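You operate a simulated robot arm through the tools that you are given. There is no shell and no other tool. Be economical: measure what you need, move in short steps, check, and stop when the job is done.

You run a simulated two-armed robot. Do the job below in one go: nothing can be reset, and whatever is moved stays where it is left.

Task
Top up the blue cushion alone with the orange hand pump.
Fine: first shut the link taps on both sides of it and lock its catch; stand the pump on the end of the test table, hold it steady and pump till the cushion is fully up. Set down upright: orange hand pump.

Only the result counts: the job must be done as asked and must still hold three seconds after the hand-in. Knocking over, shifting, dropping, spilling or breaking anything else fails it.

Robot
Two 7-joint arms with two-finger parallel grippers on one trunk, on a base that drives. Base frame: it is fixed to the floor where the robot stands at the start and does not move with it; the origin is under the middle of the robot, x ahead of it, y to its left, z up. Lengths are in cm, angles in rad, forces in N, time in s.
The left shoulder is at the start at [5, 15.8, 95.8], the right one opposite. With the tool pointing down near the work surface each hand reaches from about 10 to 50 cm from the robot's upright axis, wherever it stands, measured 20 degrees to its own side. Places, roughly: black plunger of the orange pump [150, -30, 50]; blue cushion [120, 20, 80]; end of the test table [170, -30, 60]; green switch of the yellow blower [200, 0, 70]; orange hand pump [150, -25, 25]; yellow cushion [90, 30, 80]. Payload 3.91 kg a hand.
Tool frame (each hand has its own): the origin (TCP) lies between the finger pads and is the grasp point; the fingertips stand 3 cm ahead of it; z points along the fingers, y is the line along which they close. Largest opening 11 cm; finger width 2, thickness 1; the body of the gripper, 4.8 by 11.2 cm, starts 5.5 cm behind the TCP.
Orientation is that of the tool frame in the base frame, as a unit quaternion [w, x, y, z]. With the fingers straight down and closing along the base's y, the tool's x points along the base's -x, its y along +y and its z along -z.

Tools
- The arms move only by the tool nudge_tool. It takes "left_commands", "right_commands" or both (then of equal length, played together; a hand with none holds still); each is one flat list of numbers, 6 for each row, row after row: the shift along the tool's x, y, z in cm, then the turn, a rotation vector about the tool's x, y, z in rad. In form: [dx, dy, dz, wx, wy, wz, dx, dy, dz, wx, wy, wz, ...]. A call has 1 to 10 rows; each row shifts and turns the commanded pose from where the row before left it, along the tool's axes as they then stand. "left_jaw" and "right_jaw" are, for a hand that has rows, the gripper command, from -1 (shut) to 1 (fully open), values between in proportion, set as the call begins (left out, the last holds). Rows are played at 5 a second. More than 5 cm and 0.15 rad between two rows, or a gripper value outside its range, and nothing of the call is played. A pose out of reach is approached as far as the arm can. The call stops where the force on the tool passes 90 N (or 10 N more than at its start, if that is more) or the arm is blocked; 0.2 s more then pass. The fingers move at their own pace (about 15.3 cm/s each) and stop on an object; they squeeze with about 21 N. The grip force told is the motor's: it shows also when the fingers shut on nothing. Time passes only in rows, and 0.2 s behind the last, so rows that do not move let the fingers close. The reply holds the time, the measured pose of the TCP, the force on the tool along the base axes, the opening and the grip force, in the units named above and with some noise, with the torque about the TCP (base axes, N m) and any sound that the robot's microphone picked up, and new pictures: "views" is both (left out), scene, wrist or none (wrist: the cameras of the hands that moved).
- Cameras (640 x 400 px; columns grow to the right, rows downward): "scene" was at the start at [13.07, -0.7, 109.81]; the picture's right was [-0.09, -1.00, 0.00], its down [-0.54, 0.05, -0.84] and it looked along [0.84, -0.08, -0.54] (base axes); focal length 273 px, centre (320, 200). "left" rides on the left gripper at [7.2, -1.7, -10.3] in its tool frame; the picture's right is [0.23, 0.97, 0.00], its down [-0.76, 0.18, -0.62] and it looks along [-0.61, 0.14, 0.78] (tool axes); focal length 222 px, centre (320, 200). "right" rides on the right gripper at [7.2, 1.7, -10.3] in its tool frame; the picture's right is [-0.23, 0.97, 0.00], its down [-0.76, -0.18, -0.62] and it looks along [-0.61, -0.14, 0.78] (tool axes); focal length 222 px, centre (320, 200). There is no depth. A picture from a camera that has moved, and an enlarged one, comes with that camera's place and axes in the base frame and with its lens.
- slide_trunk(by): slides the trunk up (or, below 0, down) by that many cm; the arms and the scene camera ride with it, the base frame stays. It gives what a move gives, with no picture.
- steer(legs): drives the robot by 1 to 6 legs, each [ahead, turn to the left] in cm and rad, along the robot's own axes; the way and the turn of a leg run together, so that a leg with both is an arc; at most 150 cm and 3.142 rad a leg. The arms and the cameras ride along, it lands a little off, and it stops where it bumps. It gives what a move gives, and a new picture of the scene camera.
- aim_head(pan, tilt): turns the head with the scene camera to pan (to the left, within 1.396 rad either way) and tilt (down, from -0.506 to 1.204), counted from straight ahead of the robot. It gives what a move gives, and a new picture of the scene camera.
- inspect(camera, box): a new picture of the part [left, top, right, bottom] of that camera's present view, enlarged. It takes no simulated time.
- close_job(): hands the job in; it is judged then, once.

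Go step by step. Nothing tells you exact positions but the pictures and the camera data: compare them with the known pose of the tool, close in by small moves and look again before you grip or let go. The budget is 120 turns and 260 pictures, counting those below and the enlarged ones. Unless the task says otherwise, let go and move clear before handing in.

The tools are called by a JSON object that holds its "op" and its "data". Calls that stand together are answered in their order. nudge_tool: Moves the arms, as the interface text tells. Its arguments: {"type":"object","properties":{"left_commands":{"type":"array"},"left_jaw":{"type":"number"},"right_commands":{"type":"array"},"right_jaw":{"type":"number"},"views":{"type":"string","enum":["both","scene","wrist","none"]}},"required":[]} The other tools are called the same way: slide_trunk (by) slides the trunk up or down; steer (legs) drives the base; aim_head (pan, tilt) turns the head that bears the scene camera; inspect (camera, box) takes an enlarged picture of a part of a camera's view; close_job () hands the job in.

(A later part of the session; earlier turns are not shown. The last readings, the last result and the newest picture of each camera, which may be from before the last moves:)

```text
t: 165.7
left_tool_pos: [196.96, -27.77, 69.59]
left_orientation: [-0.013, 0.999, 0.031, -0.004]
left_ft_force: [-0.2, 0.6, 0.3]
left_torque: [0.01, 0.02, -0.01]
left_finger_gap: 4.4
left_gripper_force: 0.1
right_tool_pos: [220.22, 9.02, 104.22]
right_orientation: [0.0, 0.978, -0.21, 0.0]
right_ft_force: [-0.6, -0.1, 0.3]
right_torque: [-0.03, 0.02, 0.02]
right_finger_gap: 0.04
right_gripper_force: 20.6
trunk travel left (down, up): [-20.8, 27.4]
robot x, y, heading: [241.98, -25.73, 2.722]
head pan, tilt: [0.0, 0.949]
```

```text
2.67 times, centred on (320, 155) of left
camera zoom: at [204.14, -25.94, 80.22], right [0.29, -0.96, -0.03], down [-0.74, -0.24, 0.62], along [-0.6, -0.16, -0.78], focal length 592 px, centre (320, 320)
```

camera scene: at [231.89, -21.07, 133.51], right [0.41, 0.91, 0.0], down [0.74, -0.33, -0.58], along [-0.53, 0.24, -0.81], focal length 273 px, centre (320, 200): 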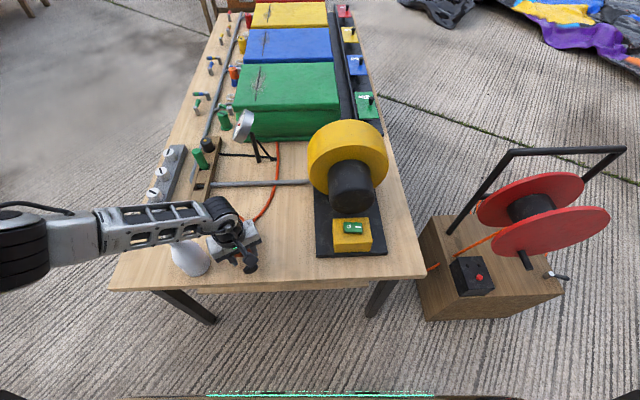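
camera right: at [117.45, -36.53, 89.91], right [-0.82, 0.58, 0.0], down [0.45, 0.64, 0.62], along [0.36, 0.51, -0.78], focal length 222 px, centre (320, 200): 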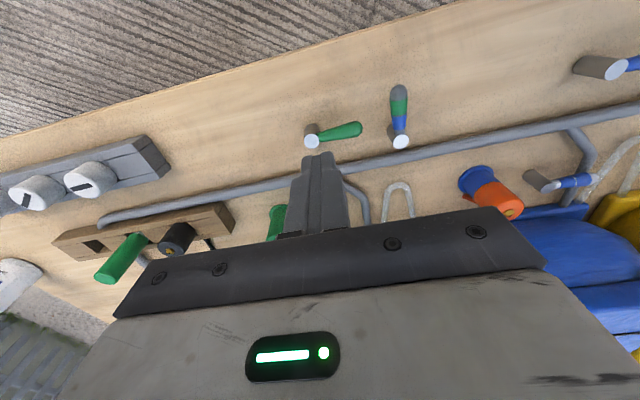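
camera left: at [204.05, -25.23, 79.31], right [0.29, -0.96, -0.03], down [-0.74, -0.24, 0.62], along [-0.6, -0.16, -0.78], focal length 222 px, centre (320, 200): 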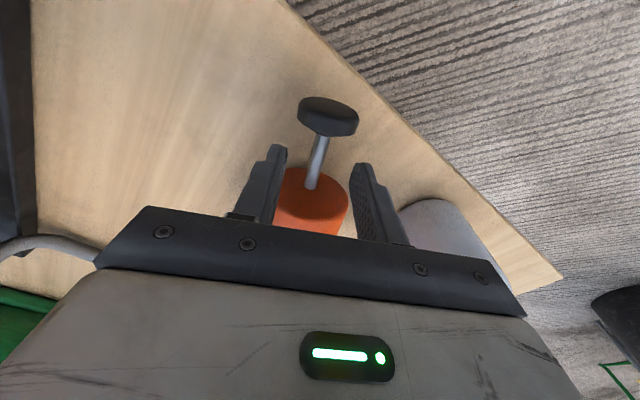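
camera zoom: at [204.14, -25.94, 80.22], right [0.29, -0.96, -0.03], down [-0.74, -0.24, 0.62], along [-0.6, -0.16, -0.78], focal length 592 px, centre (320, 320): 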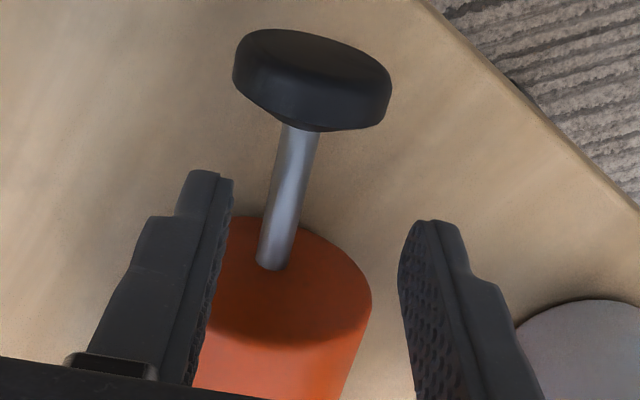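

Too close to the bottle with the left arm. I'll take the left hand up and away, and use the right arm for lifting instead, as it has clear space on its side.

{"op": "nudge_tool", "data": {"left_commands": [0, 0, -4, 0, 0, 0, 0, 0, -4, 0, 0, 0, 0, 0, -4, 0, 0, 0, 0, 0, -4, 0, 0, 0, 0, 0, -4, 0, 0, 0, 4, 0, -1, 0, 0, 0.1, 4, 0, -1, 0, 0, 0.1, 4, 2, 0, 0, 0, 0.1, 3, 2, 0, 0, 0, 0.1, 0, 0, 0, 0, 0, 0], "right_commands": [0, 0, 0, 0, 0, 0, 0, 0, 0, 0, 0, 0, 0, 0, 0, 0, 0, 0, 0, 0, 0, 0, 0, 0, 0, 0, 0, 0, 0, 0, 0, 4, 0, 0, 0, 0, 0, 4, 0, 0, 0, 0, -4, 0, 0, 0, 0, -0.15, -4, 0, 0, 0, 0, -0.15, 0, 0, 0, 0, 0, -0.15], "right_jaw": -0.2, "views": "scene"}}

```text
t: 167.9
left_tool_pos: [211.22, -33.72, 91.53]
left_orientation: [-0.012, 0.986, -0.169, -0.006]
left_ft_force: [0.2, -0.4, 0.2]
left_torque: [0.0, 0.0, 0.03]
left_finger_gap: 4.43
left_gripper_force: 0.2
right_tool_pos: [209.21, 4.51, 104.23]
right_orientation: [0.0, 1.0, 0.014, 0.0]
right_ft_force: [-0.6, -0.3, -0.2]
right_torque: [0.03, 0.0, 0.0]
right_finger_gap: 4.41
right_gripper_force: 0.0
trunk travel left (down, up): [-20.8, 27.4]
robot x, y, heading: [242.2, -25.36, 2.717]
head pan, tilt: [0.0, 0.949]
camera scene: at [231.89, -21.08, 107.51], right [0.41, 0.91, 0.0], down [0.74, -0.33, -0.58], along [-0.53, 0.24, -0.81], focal length 273 px, centre (320, 200)
```

scene: 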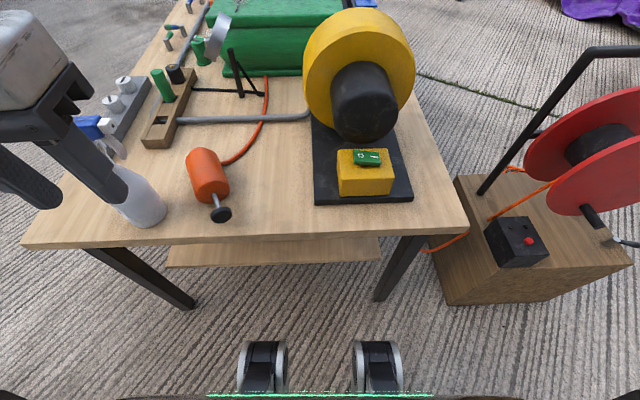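

Path for the right hand is clear. Moving the left hand further out of the way and bringing the right hand above the rod.

{"op": "nudge_tool", "data": {"left_commands": [2.5, 3, -1, 0, 0, 0, 2.5, 3, -1, 0, 0, 0, 2.5, 3, -1, 0, 0, 0, 0, 0, 0, 0, 0, 0, 0, 0, 0, 0, 0, 0, 0, 0, 0, 0, 0, 0, 0, 0, 0, 0, 0, 0, 0, 0, 0, 0, 0, 0, 0, 0, 0, 0, 0, 0, 0, 0, 0, 0, 0, 0], "right_commands": [-1.6, 4.5, 0, 0, 0, -0.055, -1.6, 4.5, 0, 0, 0, 0, -1.6, 4.5, 0, 0, 0, 0, -1.6, 4.5, 0, 0, 0, 0, -1.4, 4.5, 0, 0, 0, 0, -1.4, 4.5, 0, 0, 0, 0, -1.0, 4.5, 0, 0, 0, 0, 0, 0, 4.5, 0, 0, 0, 0, 0, 4.5, 0, 0, 0, 0, 0, 4.5, 0, 0, 0], "views": "none"}}

{"op": "nudge_tool", "data": {"right_commands": [0, 0, 4.5, 0, 0, 0, 0, 0, 4.5, 0, 0, 0, 0, 0, 4.5, 0, 0, 0, 0, 0, 0, 0, 0, 0], "views": "both"}}

```text
t: 170.1
left_tool_pos: [214.54, -43.96, 94.9]
left_orientation: [-0.01, 0.986, -0.167, -0.006]
left_ft_force: [-0.4, 0.5, 0.3]
left_torque: [-0.03, 0.03, -0.04]
left_finger_gap: 4.39
left_gripper_force: 0.0
left hand out of reach, approached as far as the arm can: row 2, 3
right_tool_pos: [203.13, -26.18, 90.28]
right_orientation: [0.0, 0.999, 0.04, -0.001]
right_ft_force: [1.4, -0.4, 0.5]
right_torque: [0.05, 0.02, -0.03]
right_finger_gap: 4.4
right_gripper_force: 0.1
right hand out of reach, approached as far as the arm can: row 7
trunk travel left (down, up): [-20.8, 27.4]
robot x, y, heading: [241.54, -25.43, 2.713]
head pan, tilt: [0.0, 0.949]
```

```text
t: 171.1
left_tool_pos: [214.68, -44.01, 94.96]
left_orientation: [-0.01, 0.986, -0.167, -0.006]
left_ft_force: [0.3, 0.6, 1.0]
left_torque: [-0.01, -0.01, 0.03]
left_finger_gap: 4.42
left_gripper_force: 0.1
right_tool_pos: [202.86, -26.01, 76.68]
right_orientation: [-0.001, 0.999, 0.04, 0.0]
right_ft_force: [0.6, 0.0, 0.1]
right_torque: [0.01, 0.0, -0.03]
right_finger_gap: 4.39
right_gripper_force: 0.1
trunk travel left (down, up): [-20.8, 27.4]
robot x, y, heading: [241.79, -25.87, 2.718]
head pan, tilt: [0.0, 0.949]
camera scene: at [231.88, -21.07, 107.51], right [0.41, 0.91, 0.0], down [0.74, -0.33, -0.58], along [-0.53, 0.24, -0.81], focal length 273 px, centre (320, 200)
camera right: at [210.25, -27.2, 87.16], right [-0.15, -0.99, 0.0], down [-0.77, 0.12, 0.62], along [-0.62, 0.09, -0.78], focal length 222 px, centre (320, 200)
```

scene: 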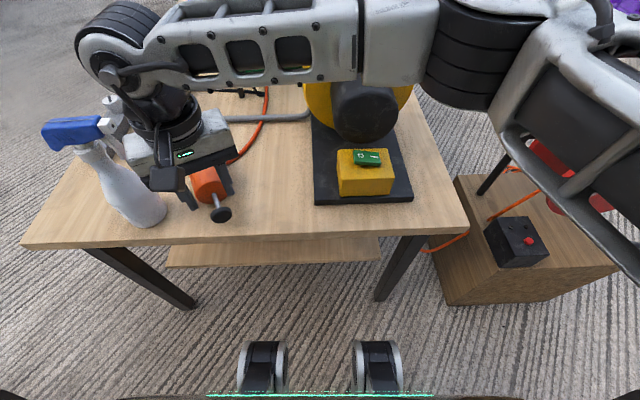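
right: 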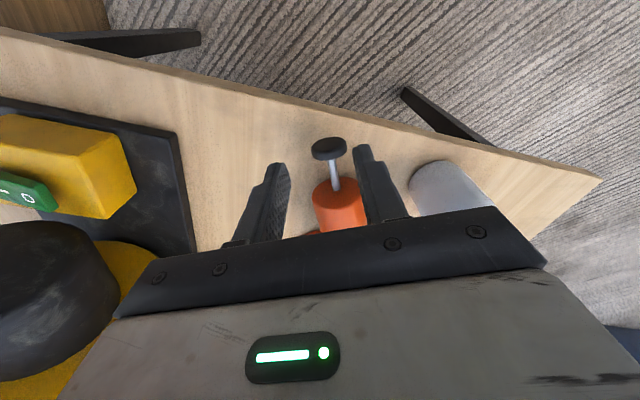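

The right hand is 6 cm short. A small left turn and 6 cm forward drive will put it over the rod.

{"op": "steer", "data": {"legs": [[0, 0.08], [5.8, 0]]}}

{"op": "nudge_tool", "data": {"right_commands": [0, 0, 2.5, 0, 0, 0.08, 0, 0, 2, 0, 0, 0, 0, 0, 0, 0, 0, 0], "views": "wrist"}}

{"op": "inspect", "data": {"camera": "right", "box": [200, 80, 440, 230]}}

```text
t: 172.6
left_tool_pos: [210.73, -44.11, 94.83]
left_orientation: [-0.011, 0.992, -0.127, -0.007]
left_ft_force: [0.8, -0.2, -0.6]
left_torque: [-0.05, 0.01, -0.01]
left_finger_gap: 4.38
left_gripper_force: 0.1
right_tool_pos: [197.74, -27.29, 76.82]
right_orientation: [0.0, 0.997, 0.08, 0.0]
right_ft_force: [0.9, 0.4, 0.7]
right_torque: [-0.03, 0.0, -0.03]
right_finger_gap: 4.39
right_gripper_force: 0.2
trunk travel left (down, up): [-20.8, 27.4]
robot x, y, heading: [237.01, -24.27, 2.798]
head pan, tilt: [0.0, 0.949]
camera scene: at [226.2, -19.99, 107.51], right [0.34, 0.94, 0.0], down [0.77, -0.27, -0.58], along [-0.55, 0.2, -0.81], focal length 273 px, centre (320, 200)
```

scene: 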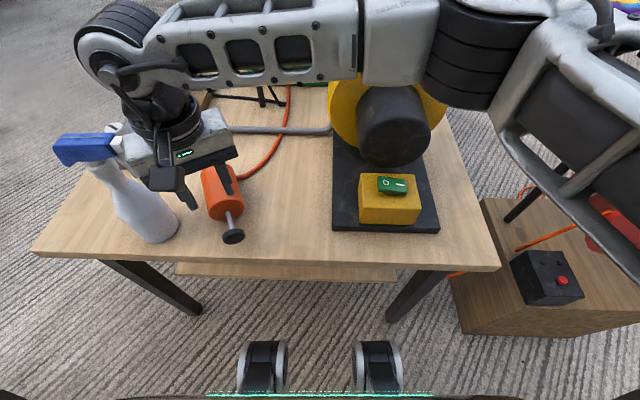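

```text
t: 173.3
left_tool_pos: [210.71, -44.23, 94.94]
left_orientation: [-0.009, 0.992, -0.127, -0.006]
left_ft_force: [1.0, -0.6, -0.3]
left_torque: [0.02, -0.02, -0.01]
left_finger_gap: 4.4
left_gripper_force: 0.0
right_tool_pos: [197.47, -27.48, 72.31]
right_orientation: [0.0, 0.999, 0.04, -0.001]
right_ft_force: [-0.8, 0.1, 0.8]
right_torque: [-0.01, 0.01, 0.01]
right_finger_gap: 4.39
right_gripper_force: 0.0
trunk travel left (down, up): [-20.8, 27.4]
robot x, y, heading: [236.94, -23.52, 2.801]
head pan, tilt: [0.0, 0.949]
camera right: at [204.97, -28.56, 82.78], right [-0.15, -0.99, 0.0], down [-0.77, 0.12, 0.62], along [-0.62, 0.09, -0.78], focal length 222 px, centre (320, 200)
```

right: 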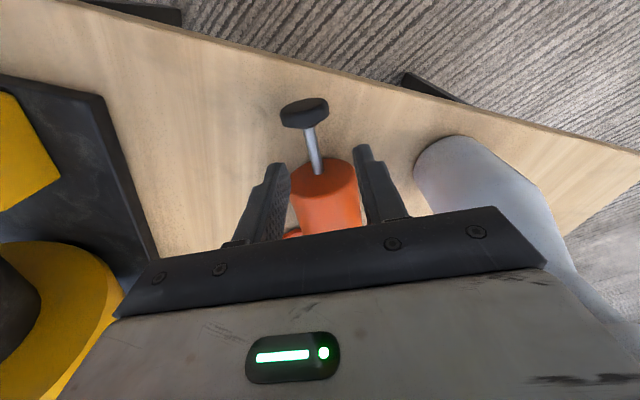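

```text
2.67 times, centred on (320, 155) of right
camera zoom: at [204.97, -28.56, 82.78], right [-0.15, -0.99, 0.0], down [-0.77, 0.12, 0.62], along [-0.62, 0.09, -0.78], focal length 592 px, centre (320, 320)
```

zoom: 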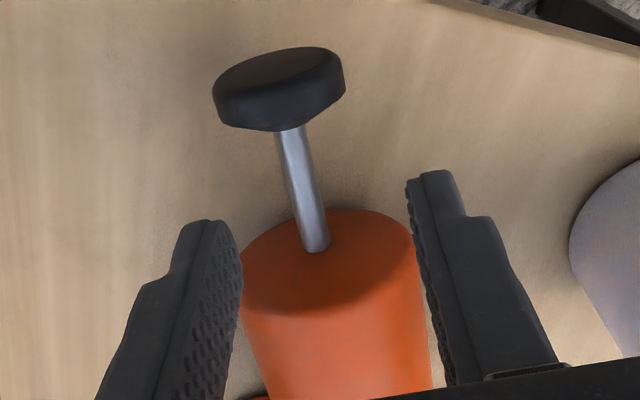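

Rod is about 1.6 cm inward and 1 cm to one side. Correcting, then lowering around the rod.

{"op": "nudge_tool", "data": {"right_commands": [-1.6, -1.0, 1, 0, 0, 0, 0, 0, 2, 0, 0, 0, 0, 0, 2, 0, 0, 0, 0, 0, 0, 0, 0, 0], "views": "wrist"}}

{"op": "inspect", "data": {"camera": "right", "box": [200, 80, 440, 230]}}

```text
t: 174.3
left_tool_pos: [210.68, -44.18, 94.9]
left_orientation: [-0.01, 0.992, -0.127, -0.008]
left_ft_force: [0.0, -0.1, 0.4]
left_torque: [0.02, 0.01, -0.03]
left_finger_gap: 4.4
left_gripper_force: 0.0
right_tool_pos: [195.99, -26.52, 67.26]
right_orientation: [0.001, 0.999, 0.041, 0.0]
right_ft_force: [0.1, 0.6, 1.1]
right_torque: [0.03, 0.03, 0.04]
right_finger_gap: 4.4
right_gripper_force: 0.1
trunk travel left (down, up): [-20.8, 27.4]
robot x, y, heading: [236.87, -23.98, 2.803]
head pan, tilt: [0.0, 0.949]
camera right: at [203.36, -27.63, 77.77], right [-0.15, -0.99, 0.0], down [-0.77, 0.12, 0.62], along [-0.62, 0.09, -0.78], focal length 222 px, centre (320, 200)
```

right: 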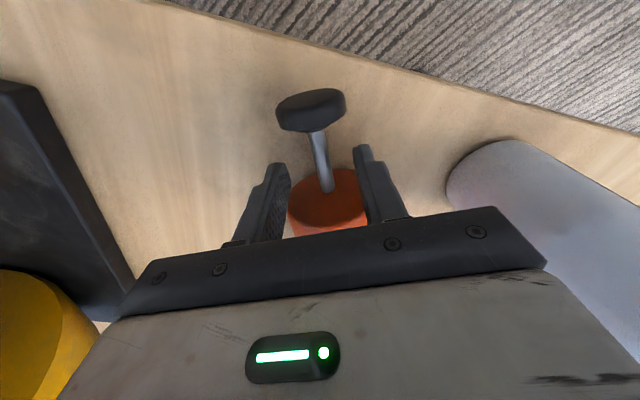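

```text
2.67 times, centred on (320, 155) of right
camera zoom: at [203.36, -27.63, 77.77], right [-0.15, -0.99, 0.0], down [-0.77, 0.12, 0.62], along [-0.62, 0.09, -0.78], focal length 592 px, centre (320, 320)
```

zoom: 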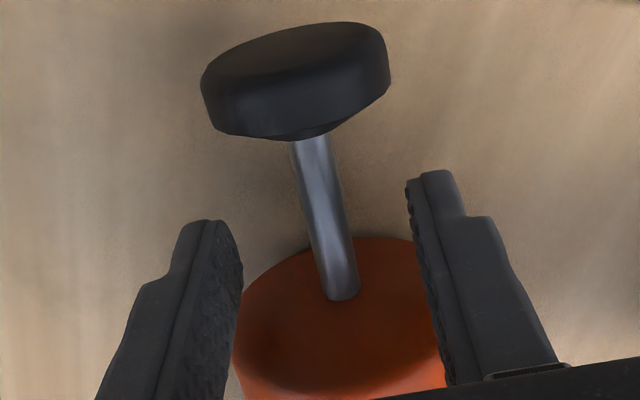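

Well centred on the rod. Lower 1.8 cm and close.

{"op": "nudge_tool", "data": {"right_commands": [0, 0, 1, 0, 0, 0, 0, 0, 0.8, 0, 0, 0, 0, 0, 0, 0, 0, 0], "views": "none"}}

{"op": "nudge_tool", "data": {"right_commands": [0, 0, 0, 0, 0, 0, 0, 0, 0, 0, 0, 0, 0, 0, 0, 0, 0, 0], "right_jaw": -1, "views": "wrist"}}

```text
t: 175.2
left_tool_pos: [210.79, -44.21, 94.88]
left_orientation: [-0.009, 0.992, -0.127, -0.007]
left_ft_force: [-0.6, 0.4, 0.3]
left_torque: [-0.01, 0.02, -0.01]
left_finger_gap: 4.39
left_gripper_force: 0.1
right_tool_pos: [195.99, -26.58, 65.51]
right_orientation: [0.0, 0.999, 0.04, 0.001]
right_ft_force: [0.1, 0.5, -0.2]
right_torque: [0.02, 0.03, 0.0]
right_finger_gap: 4.39
right_gripper_force: 0.0
trunk travel left (down, up): [-20.8, 27.4]
robot x, y, heading: [236.57, -23.68, 2.8]
head pan, tilt: [0.0, 0.949]
```

```text
t: 175.9
left_tool_pos: [210.76, -44.3, 94.91]
left_orientation: [-0.01, 0.992, -0.128, -0.006]
left_ft_force: [-0.2, 0.3, -0.3]
left_torque: [0.04, 0.03, 0.02]
left_finger_gap: 4.4
left_gripper_force: 0.1
right_tool_pos: [195.94, -26.53, 65.47]
right_orientation: [0.0, 0.999, 0.04, 0.0]
right_ft_force: [-0.1, 0.3, 0.2]
right_torque: [0.0, 0.01, -0.03]
right_finger_gap: 0.9
right_gripper_force: 21.7
trunk travel left (down, up): [-20.8, 27.4]
robot x, y, heading: [236.46, -23.76, 2.794]
head pan, tilt: [0.0, 0.949]
camera right: at [203.44, -27.61, 75.91], right [-0.15, -0.99, 0.0], down [-0.77, 0.12, 0.62], along [-0.62, 0.09, -0.78], focal length 222 px, centre (320, 200)
```

right: 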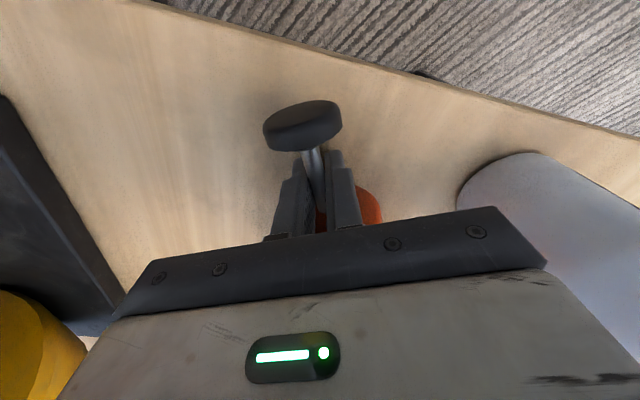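

Gripped the rod (0.9 cm). Lifting straight up so the pump swings down to hang.

{"op": "nudge_tool", "data": {"right_commands": [0, 0, -2, 0, 0, 0, 0, 0, -2, 0, 0, 0, 0, 0, -2, 0, 0, 0, 0, 0, -2, 0, 0, 0, 0, 0, -2, 0, 0, 0, 0, 0, 0, 0, 0, 0], "views": "scene"}}

```text
t: 177.3
left_tool_pos: [210.64, -44.25, 94.81]
left_orientation: [-0.009, 0.992, -0.128, -0.007]
left_ft_force: [0.3, -0.8, 0.1]
left_torque: [-0.04, 0.02, -0.02]
left_finger_gap: 4.4
left_gripper_force: 0.1
right_tool_pos: [195.91, -26.48, 75.53]
right_orientation: [0.0, 0.999, 0.04, 0.0]
right_ft_force: [-0.1, 0.5, -4.5]
right_torque: [0.01, -0.31, -0.03]
right_finger_gap: 0.89
right_gripper_force: 20.9
trunk travel left (down, up): [-20.8, 27.4]
robot x, y, heading: [236.83, -23.83, 2.8]
head pan, tilt: [0.0, 0.949]
camera scene: at [226.18, -19.99, 107.5], right [0.34, 0.94, 0.0], down [0.77, -0.27, -0.58], along [-0.55, 0.2, -0.81], focal length 273 px, centre (320, 200)
```

scene: 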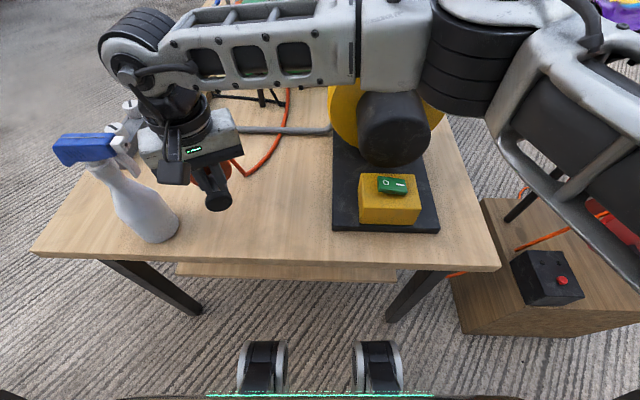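

The grip holds the pump rigidly level. I'll raise it a bit and then relax the squeeze very slightly so gravity can swing the body down while the rod stays between the fingers.

{"op": "nudge_tool", "data": {"right_commands": [0, 0, -2, 0, 0, 0, 0, 0, 0, 0, 0, 0], "right_jaw": -0.86, "views": "none"}}

{"op": "nudge_tool", "data": {"right_commands": [0, 0, 0, 0, 0, 0], "right_jaw": -0.845, "views": "wrist"}}

```text
t: 177.9
left_tool_pos: [210.75, -44.28, 94.87]
left_orientation: [-0.01, 0.992, -0.128, -0.007]
left_ft_force: [0.3, -0.2, 0.3]
left_torque: [-0.03, 0.0, -0.01]
left_finger_gap: 4.39
left_gripper_force: 0.1
right_tool_pos: [195.85, -26.36, 77.48]
right_orientation: [0.0, 0.999, 0.04, 0.0]
right_ft_force: [-0.2, 0.0, -4.5]
right_torque: [0.04, -0.27, -0.03]
right_finger_gap: 0.87
right_gripper_force: 20.9
trunk travel left (down, up): [-20.8, 27.4]
robot x, y, heading: [236.69, -23.75, 2.801]
head pan, tilt: [0.0, 0.949]
```

```text
t: 178.3
left_tool_pos: [210.71, -44.11, 94.89]
left_orientation: [-0.01, 0.992, -0.127, -0.007]
left_ft_force: [-0.6, 0.7, -0.4]
left_torque: [0.01, 0.01, 0.03]
left_finger_gap: 4.41
left_gripper_force: 0.1
right_tool_pos: [195.88, -26.38, 77.62]
right_orientation: [0.0, 0.999, 0.041, 0.0]
right_ft_force: [0.5, -0.8, 0.2]
right_torque: [-0.02, -0.01, -0.01]
right_finger_gap: 0.83
right_gripper_force: 0.0
trunk travel left (down, up): [-20.8, 27.4]
robot x, y, heading: [236.39, -23.68, 2.804]
head pan, tilt: [0.0, 0.949]
camera right: at [203.25, -27.52, 88.01], right [-0.15, -0.99, 0.0], down [-0.77, 0.12, 0.62], along [-0.62, 0.09, -0.78], focal length 222 px, centre (320, 200)
```

right: 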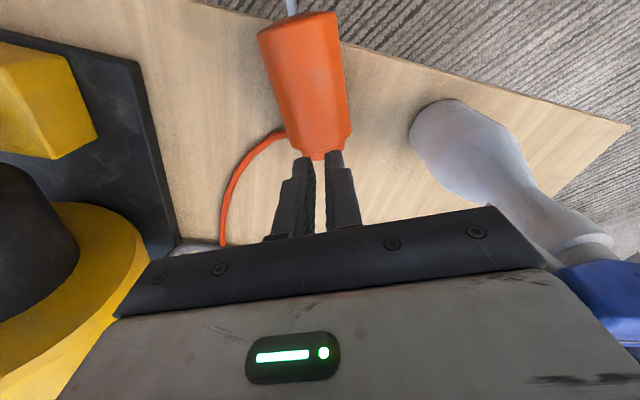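

The pump slipped and landed lying on the table with its knob overhanging the end edge toward me. That helps: I'll back off and take the rod end-on with the left hand, so that turning the hand downward brings the pump upright.

{"op": "steer", "data": {"legs": [[-31, 0.2]]}}

{"op": "aim_head", "data": {"pan": 0.0, "tilt": 0.6}}

{"op": "inspect", "data": {"camera": "scene", "box": [220, 150, 380, 270]}}

```text
t: 180.5
left_tool_pos: [245.74, -56.5, 94.83]
left_orientation: [-0.009, 1.0, -0.026, -0.007]
left_ft_force: [0.1, 0.3, 0.0]
left_torque: [-0.01, -0.02, 0.02]
left_finger_gap: 4.4
left_gripper_force: 0.0
right_tool_pos: [227.61, -42.14, 77.48]
right_orientation: [0.0, 0.99, 0.141, 0.0]
right_ft_force: [0.2, -0.3, 0.1]
right_torque: [-0.02, -0.01, 0.03]
right_finger_gap: 0.86
right_gripper_force: 0.1
trunk travel left (down, up): [-20.8, 27.4]
robot x, y, heading: [266.8, -31.34, 3.003]
head pan, tilt: [0.0, 0.949]
camera scene: at [256.06, -29.69, 107.51], right [0.14, 0.99, 0.0], down [0.81, -0.11, -0.58], along [-0.58, 0.08, -0.81], focal length 273 px, centre (320, 200)
```

scene: 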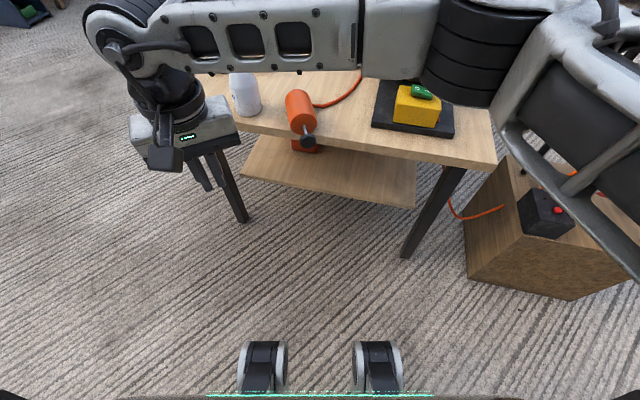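

```text
t: 181.3
left_tool_pos: [245.83, -56.54, 94.73]
left_orientation: [-0.009, 1.0, -0.026, -0.008]
left_ft_force: [-0.5, -0.2, 0.6]
left_torque: [0.0, -0.02, 0.0]
left_finger_gap: 4.39
left_gripper_force: 0.1
right_tool_pos: [227.69, -42.1, 77.58]
right_orientation: [-0.001, 0.99, 0.142, 0.0]
right_ft_force: [0.1, -0.8, -0.6]
right_torque: [-0.02, 0.02, -0.01]
right_finger_gap: 0.85
right_gripper_force: 0.0
trunk travel left (down, up): [-20.8, 27.4]
robot x, y, heading: [267.19, -31.45, 3.0]
head pan, tilt: [0.0, 0.6]
camera scene: at [254.51, -29.47, 110.34], right [0.14, 0.99, 0.0], down [0.56, -0.08, -0.82], along [-0.82, 0.11, -0.57], focal length 273 px, centre (320, 200)
```

scene: 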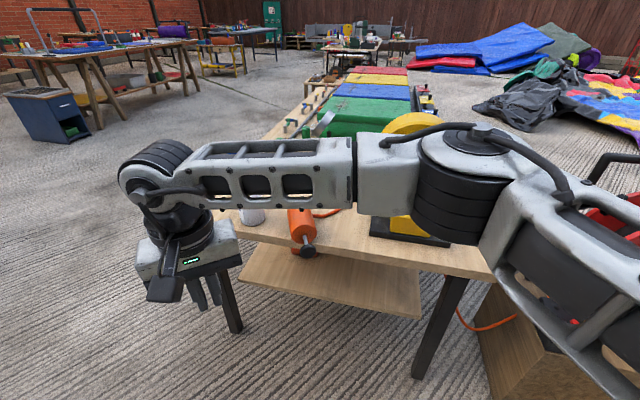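

```text
3.33 times, centred on (300, 210) of scene
camera zoom: at [254.51, -29.47, 110.34], right [0.14, 0.99, 0.0], down [0.56, -0.08, -0.82], along [-0.82, 0.11, -0.57], focal length 910 px, centre (387, 167)
```

zoom: 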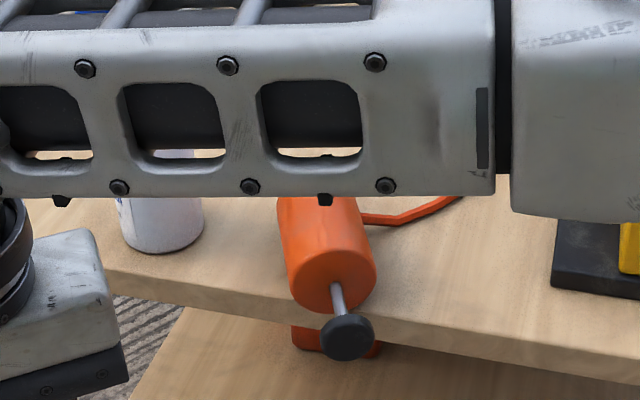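

The pump is easy to reach end-on now. First I'll uncross the right arm and raise the trunk a little, then bring the left hand forward.

{"op": "nudge_tool", "data": {"right_commands": [2, -4, -2, 0, 0, 0.1, 2, -4, -2, 0, 0, 0.1, 0, -4.5, -2, 0, 0, 0.1, 0, -4.5, -1, 0, 0, 0, 0, -4.5, -1, 0, 0, 0, 0, -4.5, 0, 0, 0, 0, 0, -4.5, 0, 0, 0, 0, 0, -4.5, 0, 0, 0, 0], "views": "none"}}

{"op": "slide_trunk", "data": {"by": 8}}

{"op": "nudge_tool", "data": {"left_commands": [-2.6, -2.2, 2.5, 0, 0, 0, -2.6, -2.2, 2.5, 0, 0, 0, -2.6, -2.2, 2.5, 0, 0, 0, -2.6, -2.2, 2.5, 0, 0, 0, -2.6, -2.2, 2.5, 0, 0, 0, -2.6, -2.2, 2.5, 0, 0, 0, -2.6, -2.2, 2.5, 0, 0, 0, -2.6, -2.2, 2.5, 0, 0, 0, -2.6, -2.2, 2.5, 0, 0, 0], "left_jaw": 0, "views": "none"}}

{"op": "nudge_tool", "data": {"left_commands": [-2, 0, 0, 0, -0.15, 0, -2, 0, 0, 0, -0.15, 0, -1, 0, 1.5, 0, -0.15, 0, 0, 0, 2, 0, -0.15, 0, 0, 0, 2, 0, -0.15, 0, 1, 0, 2, 0, -0.15, 0, 1, 0, 2, 0, -0.15, 0], "views": "both"}}

```text
t: 183.1
left_tool_pos: [245.71, -56.56, 94.83]
left_orientation: [-0.009, 1.0, -0.027, -0.007]
left_ft_force: [-0.3, -0.4, -0.1]
left_torque: [0.0, 0.0, 0.02]
left_finger_gap: 4.42
left_gripper_force: 0.0
right_tool_pos: [229.95, -6.34, 85.71]
right_orientation: [0.0, 1.0, -0.008, 0.0]
right_ft_force: [-0.2, -0.2, -1.1]
right_torque: [-0.02, 0.02, -0.03]
right_finger_gap: 0.86
right_gripper_force: 0.0
trunk travel left (down, up): [-20.8, 27.4]
robot x, y, heading: [266.59, -31.81, 3.004]
head pan, tilt: [0.0, 0.6]
```

```text
t: 184.3
left_tool_pos: [245.73, -56.49, 102.99]
left_orientation: [-0.009, 1.0, -0.026, -0.008]
left_ft_force: [-0.3, -0.1, 0.7]
left_torque: [-0.01, 0.0, -0.03]
left_finger_gap: 4.38
left_gripper_force: 0.1
right_tool_pos: [229.76, -6.48, 93.77]
right_orientation: [0.0, 1.0, -0.008, 0.0]
right_ft_force: [0.1, -0.3, -0.4]
right_torque: [-0.01, -0.01, -0.01]
right_finger_gap: 0.86
right_gripper_force: 0.0
trunk travel left (down, up): [-28.8, 19.4]
robot x, y, heading: [267.15, -31.47, 2.998]
head pan, tilt: [0.0, 0.6]
```

```text
t: 186.3
left_tool_pos: [222.78, -35.21, 81.44]
left_orientation: [-0.008, 1.0, -0.025, -0.009]
left_ft_force: [0.0, 0.4, 1.4]
left_torque: [0.0, 0.02, 0.06]
left_finger_gap: 5.51
left_gripper_force: 0.1
left hand out of reach, approached as far as the arm can: row 1
right_tool_pos: [229.84, -6.45, 93.65]
right_orientation: [0.0, 1.0, -0.008, 0.0]
right_ft_force: [0.0, -0.5, -0.3]
right_torque: [0.0, 0.01, 0.01]
right_finger_gap: 0.85
right_gripper_force: 0.0
trunk travel left (down, up): [-28.8, 19.4]
robot x, y, heading: [267.06, -30.99, 2.999]
head pan, tilt: [0.0, 0.6]
```

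```text
t: 187.9
left_tool_pos: [213.5, -34.23, 73.14]
left_orientation: [-0.024, 0.861, -0.016, -0.508]
left_ft_force: [-0.3, -2.1, -0.4]
left_torque: [0.04, 0.02, -0.09]
left_finger_gap: 5.49
left_gripper_force: 0.1
right_tool_pos: [229.69, -6.47, 93.75]
right_orientation: [-0.001, 1.0, -0.009, -0.001]
right_ft_force: [-0.7, -0.8, 0.1]
right_torque: [0.07, -0.02, 0.01]
right_finger_gap: 0.87
right_gripper_force: 0.0
trunk travel left (down, up): [-28.8, 19.4]
robot x, y, heading: [267.55, -31.67, 3.006]
head pan, tilt: [0.0, 0.6]
camera scene: at [254.42, -29.59, 118.31], right [0.14, 0.99, 0.0], down [0.56, -0.08, -0.82], along [-0.82, 0.12, -0.57], focal length 273 px, centre (320, 200)
camera left: at [226.15, -33.27, 72.05], right [0.06, -0.97, -0.22], down [0.17, -0.21, 0.96], along [-0.98, -0.09, 0.15], focal length 222 px, centre (320, 200)
```

scene: 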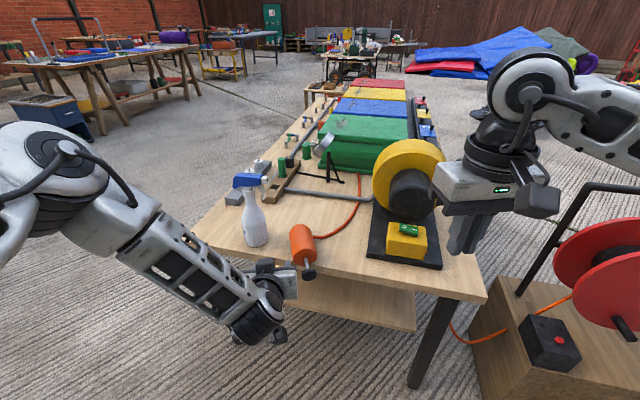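
left: 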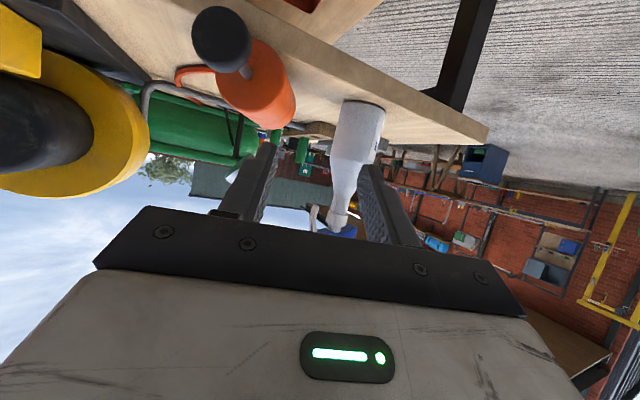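

The left hand is pitched and in reach. I'll line up with the knob from its end and check.

{"op": "nudge_tool", "data": {"left_commands": [1.7, -2.7, 0.7, 0, 0, 0, 1.7, -2.6, 0.7, 0, 0, 0, 1.7, -2.6, 0.6, 0, 0, 0, 0, 0, 0, 0, 0, 0], "left_jaw": 0.1, "views": "both"}}

{"op": "inspect", "data": {"camera": "scene", "box": [220, 190, 380, 310]}}

```text
t: 188.9
left_tool_pos: [214.81, -26.54, 67.85]
left_orientation: [-0.021, 0.862, -0.018, -0.507]
left_ft_force: [-0.6, -0.1, -0.1]
left_torque: [0.0, 0.02, 0.01]
left_finger_gap: 6.06
left_gripper_force: 0.0
right_tool_pos: [229.7, -6.48, 93.59]
right_orientation: [0.0, 1.0, -0.008, 0.0]
right_ft_force: [-0.9, -0.4, 0.4]
right_torque: [-0.01, -0.02, -0.03]
right_finger_gap: 0.86
right_gripper_force: 0.1
trunk travel left (down, up): [-28.8, 19.4]
robot x, y, heading: [266.75, -31.37, 3.004]
head pan, tilt: [0.0, 0.6]
camera scene: at [254.51, -29.47, 118.35], right [0.14, 0.99, 0.0], down [0.56, -0.08, -0.83], along [-0.82, 0.11, -0.56], focal length 273 px, centre (320, 200)
camera left: at [227.58, -25.5, 66.83], right [0.06, -0.97, -0.22], down [0.17, -0.2, 0.96], along [-0.98, -0.09, 0.15], focal length 222 px, centre (320, 200)
```

scene: 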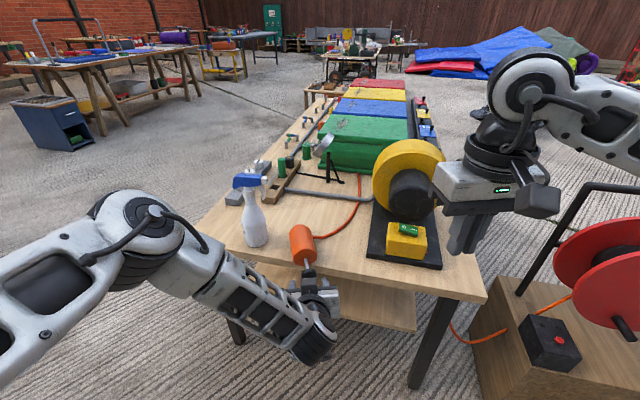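
left: 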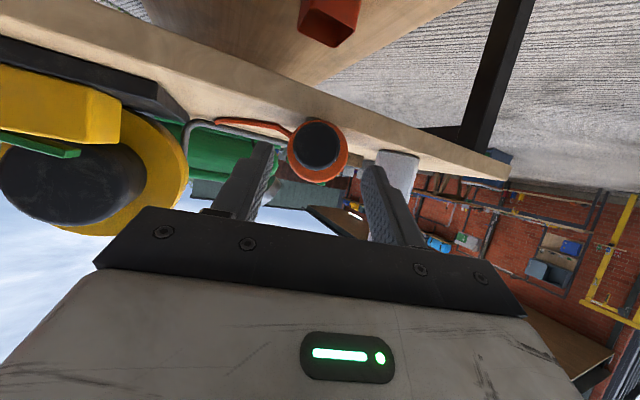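

```text
3.33 times, centred on (300, 250) of scene
camera zoom: at [254.51, -29.47, 118.35], right [0.14, 0.99, 0.0], down [0.56, -0.08, -0.83], along [-0.82, 0.11, -0.56], focal length 910 px, centre (387, 33)
```

zoom: 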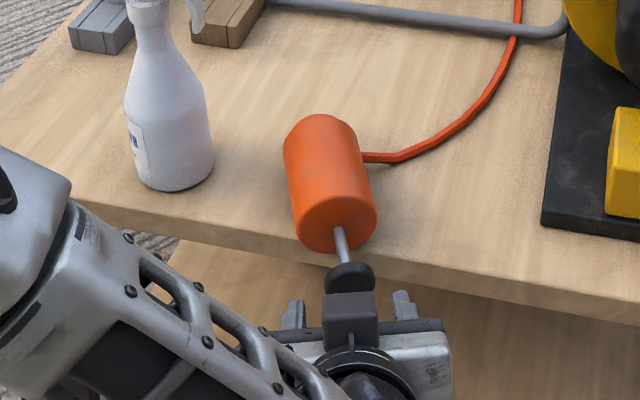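

Perfectly lined up. Advance 6.3 cm and close on the knob.

{"op": "nudge_tool", "data": {"left_commands": [0, -0.2, 2.2, 0, 0, 0, 0, 0, 2.2, 0, 0, 0, 0, 0, 2, 0, 0, 0, 0, 0, 0, 0, 0, 0], "views": "none"}}

{"op": "nudge_tool", "data": {"left_commands": [0, 0, 0, 0, 0, 0, 0, 0, 0, 0, 0, 0, 0, 0, 0, 0, 0, 0], "left_jaw": -1, "views": "wrist"}}

```text
t: 189.9
left_tool_pos: [209.19, -25.98, 64.79]
left_orientation: [-0.021, 0.861, -0.019, -0.507]
left_ft_force: [-0.4, 0.7, 0.9]
left_torque: [0.01, 0.02, 0.01]
left_finger_gap: 6.04
left_gripper_force: 0.0
right_tool_pos: [229.82, -6.58, 93.68]
right_orientation: [0.0, 1.0, -0.008, 0.0]
right_ft_force: [0.1, -0.3, 0.0]
right_torque: [-0.01, -0.01, -0.01]
right_finger_gap: 0.87
right_gripper_force: 0.0
trunk travel left (down, up): [-28.8, 19.4]
robot x, y, heading: [267.28, -31.12, 3.005]
head pan, tilt: [0.0, 0.6]
```

```text
t: 190.7
left_tool_pos: [209.21, -26.19, 64.78]
left_orientation: [-0.02, 0.862, -0.018, -0.506]
left_ft_force: [-0.4, 0.6, 0.3]
left_torque: [0.02, 0.01, -0.07]
left_finger_gap: 3.61
left_gripper_force: 20.7
right_tool_pos: [229.71, -6.38, 93.72]
right_orientation: [0.0, 1.0, -0.008, 0.0]
right_ft_force: [0.4, -0.3, 0.2]
right_torque: [-0.03, 0.01, -0.04]
right_finger_gap: 0.84
right_gripper_force: 0.0
trunk travel left (down, up): [-28.8, 19.4]
robot x, y, heading: [267.05, -31.5, 3.001]
head pan, tilt: [0.0, 0.6]
camera left: at [221.85, -25.18, 63.79], right [0.06, -0.97, -0.22], down [0.17, -0.2, 0.96], along [-0.98, -0.09, 0.15], focal length 222 px, centre (320, 200)
```

left: 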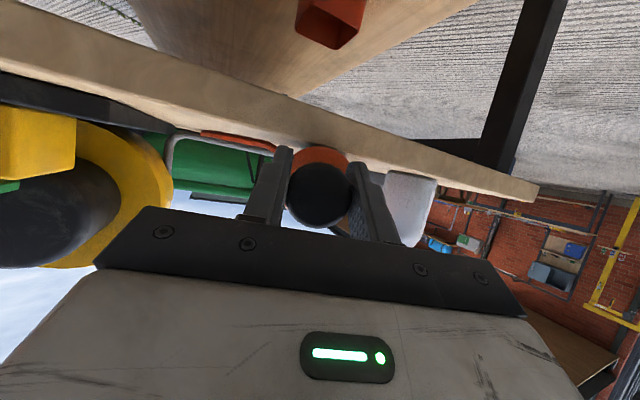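

Knob gripped. Lifting with the trunk in stages.

{"op": "slide_trunk", "data": {"by": 7}}

{"op": "inspect", "data": {"camera": "scene", "box": [200, 180, 400, 330]}}

```text
t: 191.7
left_tool_pos: [209.15, -26.18, 71.7]
left_orientation: [-0.02, 0.862, -0.018, -0.507]
left_ft_force: [-0.9, 0.3, -4.6]
left_torque: [0.02, -0.46, -0.03]
left_finger_gap: 3.61
left_gripper_force: 21.0
right_tool_pos: [229.6, -6.36, 100.79]
right_orientation: [0.0, 1.0, -0.008, 0.0]
right_ft_force: [-0.8, 0.7, 0.9]
right_torque: [0.01, 0.03, -0.04]
right_finger_gap: 0.86
right_gripper_force: 0.1
trunk travel left (down, up): [-35.8, 12.4]
robot x, y, heading: [267.17, -31.42, 3.002]
head pan, tilt: [0.0, 0.6]
```

```text
2.67 times, centred on (300, 255) of scene
camera zoom: at [254.44, -29.46, 125.34], right [0.14, 0.99, 0.0], down [0.56, -0.08, -0.82], along [-0.82, 0.11, -0.57], focal length 728 px, centre (373, 53)
```

zoom: 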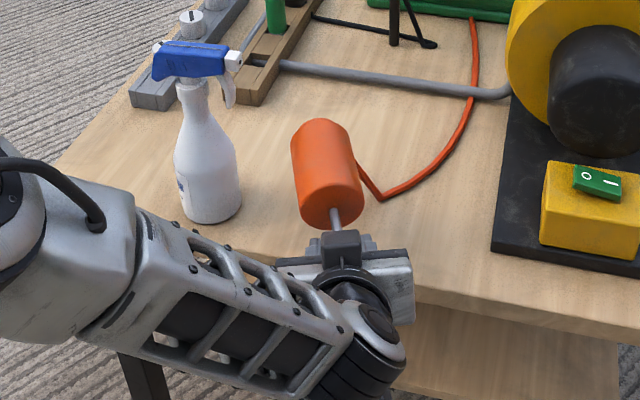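

The pump is held firmly level by the knob. I'll raise further, then turn the hand downward while drawing it back, so the pump swings upright in front of the table.

{"op": "slide_trunk", "data": {"by": 11}}

{"op": "nudge_tool", "data": {"left_commands": [1.07, 0, -1.92, 0, 0.15, 0, 1.35, 0, -1.74, 0, 0.15, 0, 1.59, 0, -1.52, 0, 0.15, 0, 1.8, 0, -1.26, 0, 0.15, 0, 1.97, 0, -0.98, 0, 0.15, 0, 2.09, 0, -0.67, 0, 0.15, 0, 2.17, 0, -0.35, 0, 0.15, 0, 0, 0, 0, 0, 0, 0], "views": "scene"}}

```text
t: 193.2
left_tool_pos: [209.3, -26.27, 82.8]
left_orientation: [-0.021, 0.861, -0.019, -0.508]
left_ft_force: [0.1, 0.4, -4.0]
left_torque: [0.01, -0.4, 0.01]
left_finger_gap: 3.56
left_gripper_force: 20.9
right_tool_pos: [229.68, -6.41, 111.64]
right_orientation: [0.001, 1.0, -0.008, 0.001]
right_ft_force: [-0.2, -0.2, -0.7]
right_torque: [-0.03, 0.01, 0.01]
right_finger_gap: 0.88
right_gripper_force: 0.1
trunk travel left (down, up): [-46.8, 1.4]
robot x, y, heading: [267.42, -31.49, 3.004]
head pan, tilt: [0.0, 0.6]
```

```text
t: 195.0
left_tool_pos: [224.46, -27.04, 82.8]
left_orientation: [-0.009, 1.0, -0.027, -0.007]
left_ft_force: [0.9, -0.2, -4.1]
left_torque: [0.03, -0.24, -0.01]
left_finger_gap: 3.58
left_gripper_force: 20.7
right_tool_pos: [229.81, -6.52, 111.69]
right_orientation: [0.0, 1.0, -0.007, -0.001]
right_ft_force: [0.6, -0.5, -0.1]
right_torque: [0.0, 0.01, 0.03]
right_finger_gap: 0.85
right_gripper_force: 0.0
trunk travel left (down, up): [-46.8, 1.4]
robot x, y, heading: [266.94, -31.41, 3.003]
head pan, tilt: [0.0, 0.6]
camera scene: at [254.47, -29.46, 136.34], right [0.14, 0.99, 0.0], down [0.56, -0.08, -0.82], along [-0.82, 0.11, -0.57], focal length 273 px, centre (320, 200)
```

scene: 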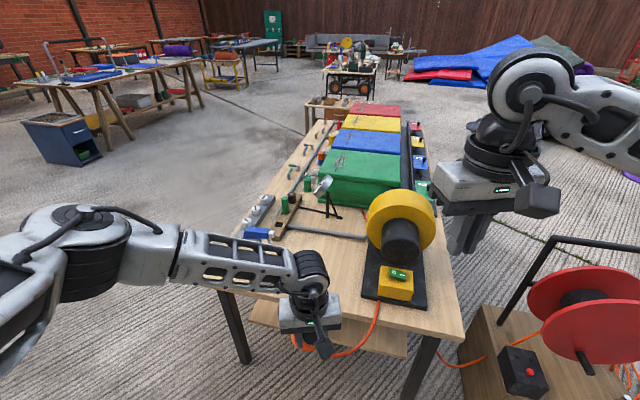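

Hand is vertical; the pump is ~30° off upright. Lean the hand further so the pump becomes vertical.

{"op": "nudge_tool", "data": {"left_commands": [0, 0, 0, 0, 0.15, 0, 0, 0, 0, 0, 0.15, 0, 0, 0, 0, 0, 0.15, 0, 0, 0, 0, 0, 0.07, 0, 0, 0, 0, 0, 0, 0], "views": "scene"}}

{"op": "inspect", "data": {"camera": "scene", "box": [200, 220, 440, 400]}}

{"op": "inspect", "data": {"camera": "left", "box": [0, 0, 640, 400]}}

```text
t: 196.2
left_tool_pos: [224.57, -26.96, 82.75]
left_orientation: [-0.002, 0.968, -0.027, 0.25]
left_ft_force: [-0.8, 0.0, -3.8]
left_torque: [0.02, -0.05, -0.02]
left_finger_gap: 3.61
left_gripper_force: 20.6
right_tool_pos: [229.8, -6.42, 111.69]
right_orientation: [0.0, 1.0, -0.008, 0.0]
right_ft_force: [-0.2, 0.0, -0.2]
right_torque: [-0.01, -0.02, -0.01]
right_finger_gap: 0.86
right_gripper_force: 0.1
trunk travel left (down, up): [-46.8, 1.4]
robot x, y, heading: [267.06, -31.56, 3.007]
head pan, tilt: [0.0, 0.6]
camera scene: at [254.47, -29.47, 136.34], right [0.14, 0.99, 0.0], down [0.56, -0.08, -0.82], along [-0.82, 0.11, -0.57], focal length 273 px, centre (320, 200)
```

scene: 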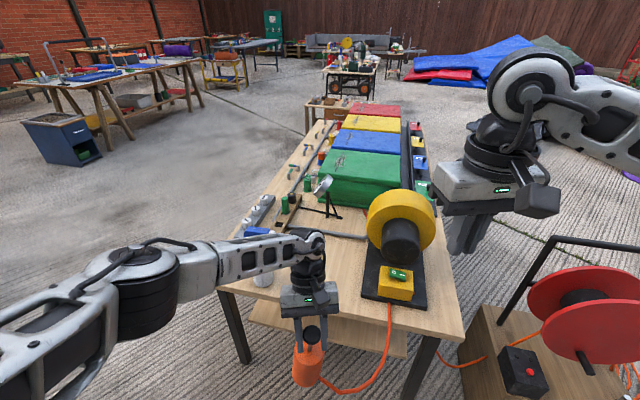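

```text
2.22 times, centred on (320, 310) of scene
camera zoom: at [254.47, -29.47, 136.34], right [0.14, 0.99, 0.0], down [0.56, -0.08, -0.82], along [-0.82, 0.11, -0.57], focal length 607 px, centre (320, -44)
```

zoom: 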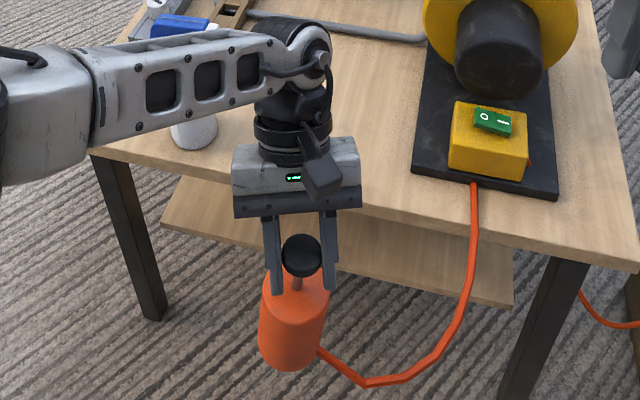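

```text
1.00 times, centred on (320, 200) of left (not enlarged: the box is as wide or as high as the picture)
camera zoom: at [225.97, -25.69, 95.57], right [0.15, -0.98, 0.09], down [-0.98, -0.13, 0.17], along [-0.16, -0.12, -0.98], focal length 222 px, centre (320, 200)
```

zoom: 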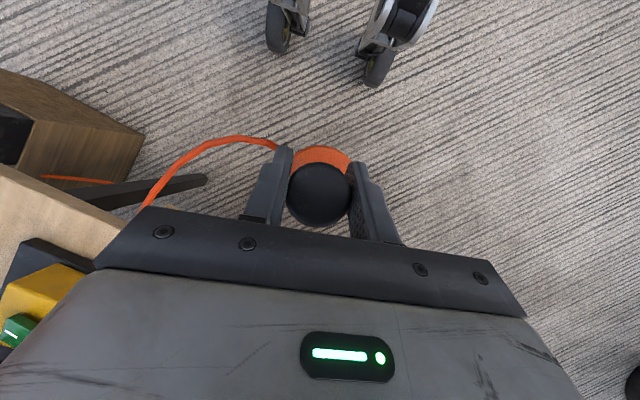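

The pump hangs upright from the knob. A touch more lean, then drive forward to bring it over the table's end.

{"op": "nudge_tool", "data": {"left_commands": [0, 0, 0, 0, 0.08, 0, 0, 0, 0, 0, 0, 0], "views": "none"}}

{"op": "steer", "data": {"legs": [[30, 0]]}}

{"op": "aim_head", "data": {"pan": 0.0, "tilt": 0.9}}

```text
t: 196.8
left_tool_pos: [224.53, -27.15, 82.64]
left_orientation: [-0.001, 0.957, -0.027, 0.288]
left_ft_force: [0.2, 0.1, -4.0]
left_torque: [0.02, 0.02, 0.01]
left_finger_gap: 3.63
left_gripper_force: 21.4
right_tool_pos: [229.83, -6.44, 111.67]
right_orientation: [0.0, 1.0, -0.007, 0.0]
right_ft_force: [0.0, -0.4, 0.1]
right_torque: [0.02, -0.02, -0.02]
right_finger_gap: 0.88
right_gripper_force: 0.0
trunk travel left (down, up): [-46.8, 1.4]
robot x, y, heading: [267.07, -31.33, 3.002]
head pan, tilt: [0.0, 0.6]
```

```text
t: 198.8
left_tool_pos: [194.53, -23.13, 82.65]
left_orientation: [-0.001, 0.957, -0.026, 0.288]
left_ft_force: [0.5, 0.0, -4.7]
left_torque: [0.05, 0.02, -0.04]
left_finger_gap: 3.58
left_gripper_force: 21.5
right_tool_pos: [199.57, -2.48, 111.56]
right_orientation: [-0.001, 1.0, -0.006, -0.001]
right_ft_force: [0.3, -0.2, 0.7]
right_torque: [0.0, 0.0, 0.01]
right_finger_gap: 0.89
right_gripper_force: 0.1
trunk travel left (down, up): [-46.8, 1.4]
robot x, y, heading: [237.23, -27.33, 3.006]
head pan, tilt: [0.0, 0.6]
camera scene: at [224.45, -25.39, 136.33], right [0.13, 0.99, 0.0], down [0.56, -0.08, -0.82], along [-0.82, 0.11, -0.57], focal length 273 px, centre (320, 200)
```

scene: 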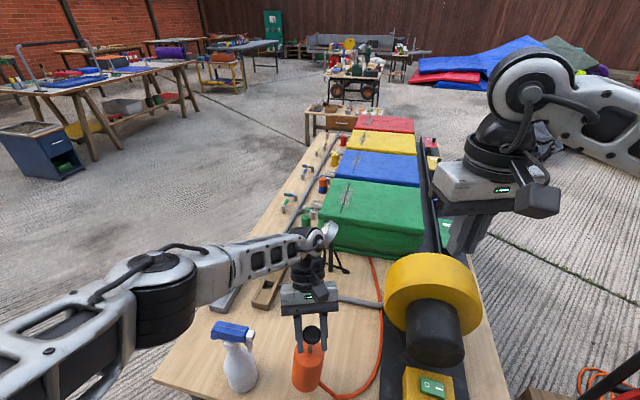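

```text
t: 199.6
left_tool_pos: [194.57, -23.14, 82.65]
left_orientation: [-0.001, 0.957, -0.025, 0.288]
left_ft_force: [0.4, -0.2, -4.1]
left_torque: [0.04, 0.04, 0.0]
left_finger_gap: 3.64
left_gripper_force: 20.6
right_tool_pos: [199.73, -2.57, 111.71]
right_orientation: [0.001, 1.0, -0.006, 0.0]
right_ft_force: [0.5, 0.3, 0.4]
right_torque: [0.02, 0.02, 0.02]
right_finger_gap: 0.89
right_gripper_force: 0.1
trunk travel left (down, up): [-46.8, 1.4]
robot x, y, heading: [236.78, -27.16, 3.007]
head pan, tilt: [0.0, 0.901]
camera scene: at [225.78, -25.57, 133.87], right [0.13, 0.99, 0.0], down [0.78, -0.11, -0.62], along [-0.62, 0.08, -0.78], focal length 273 px, centre (320, 200)
```

scene: 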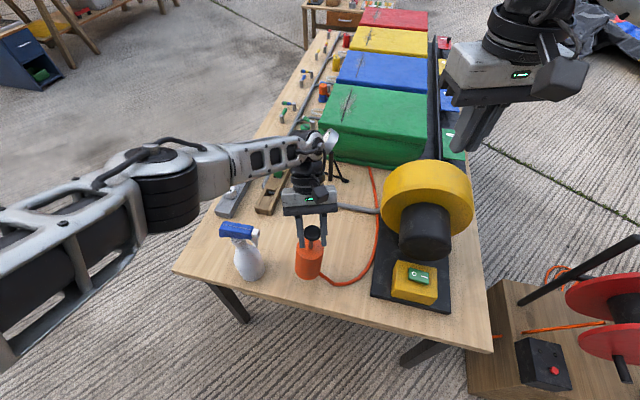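

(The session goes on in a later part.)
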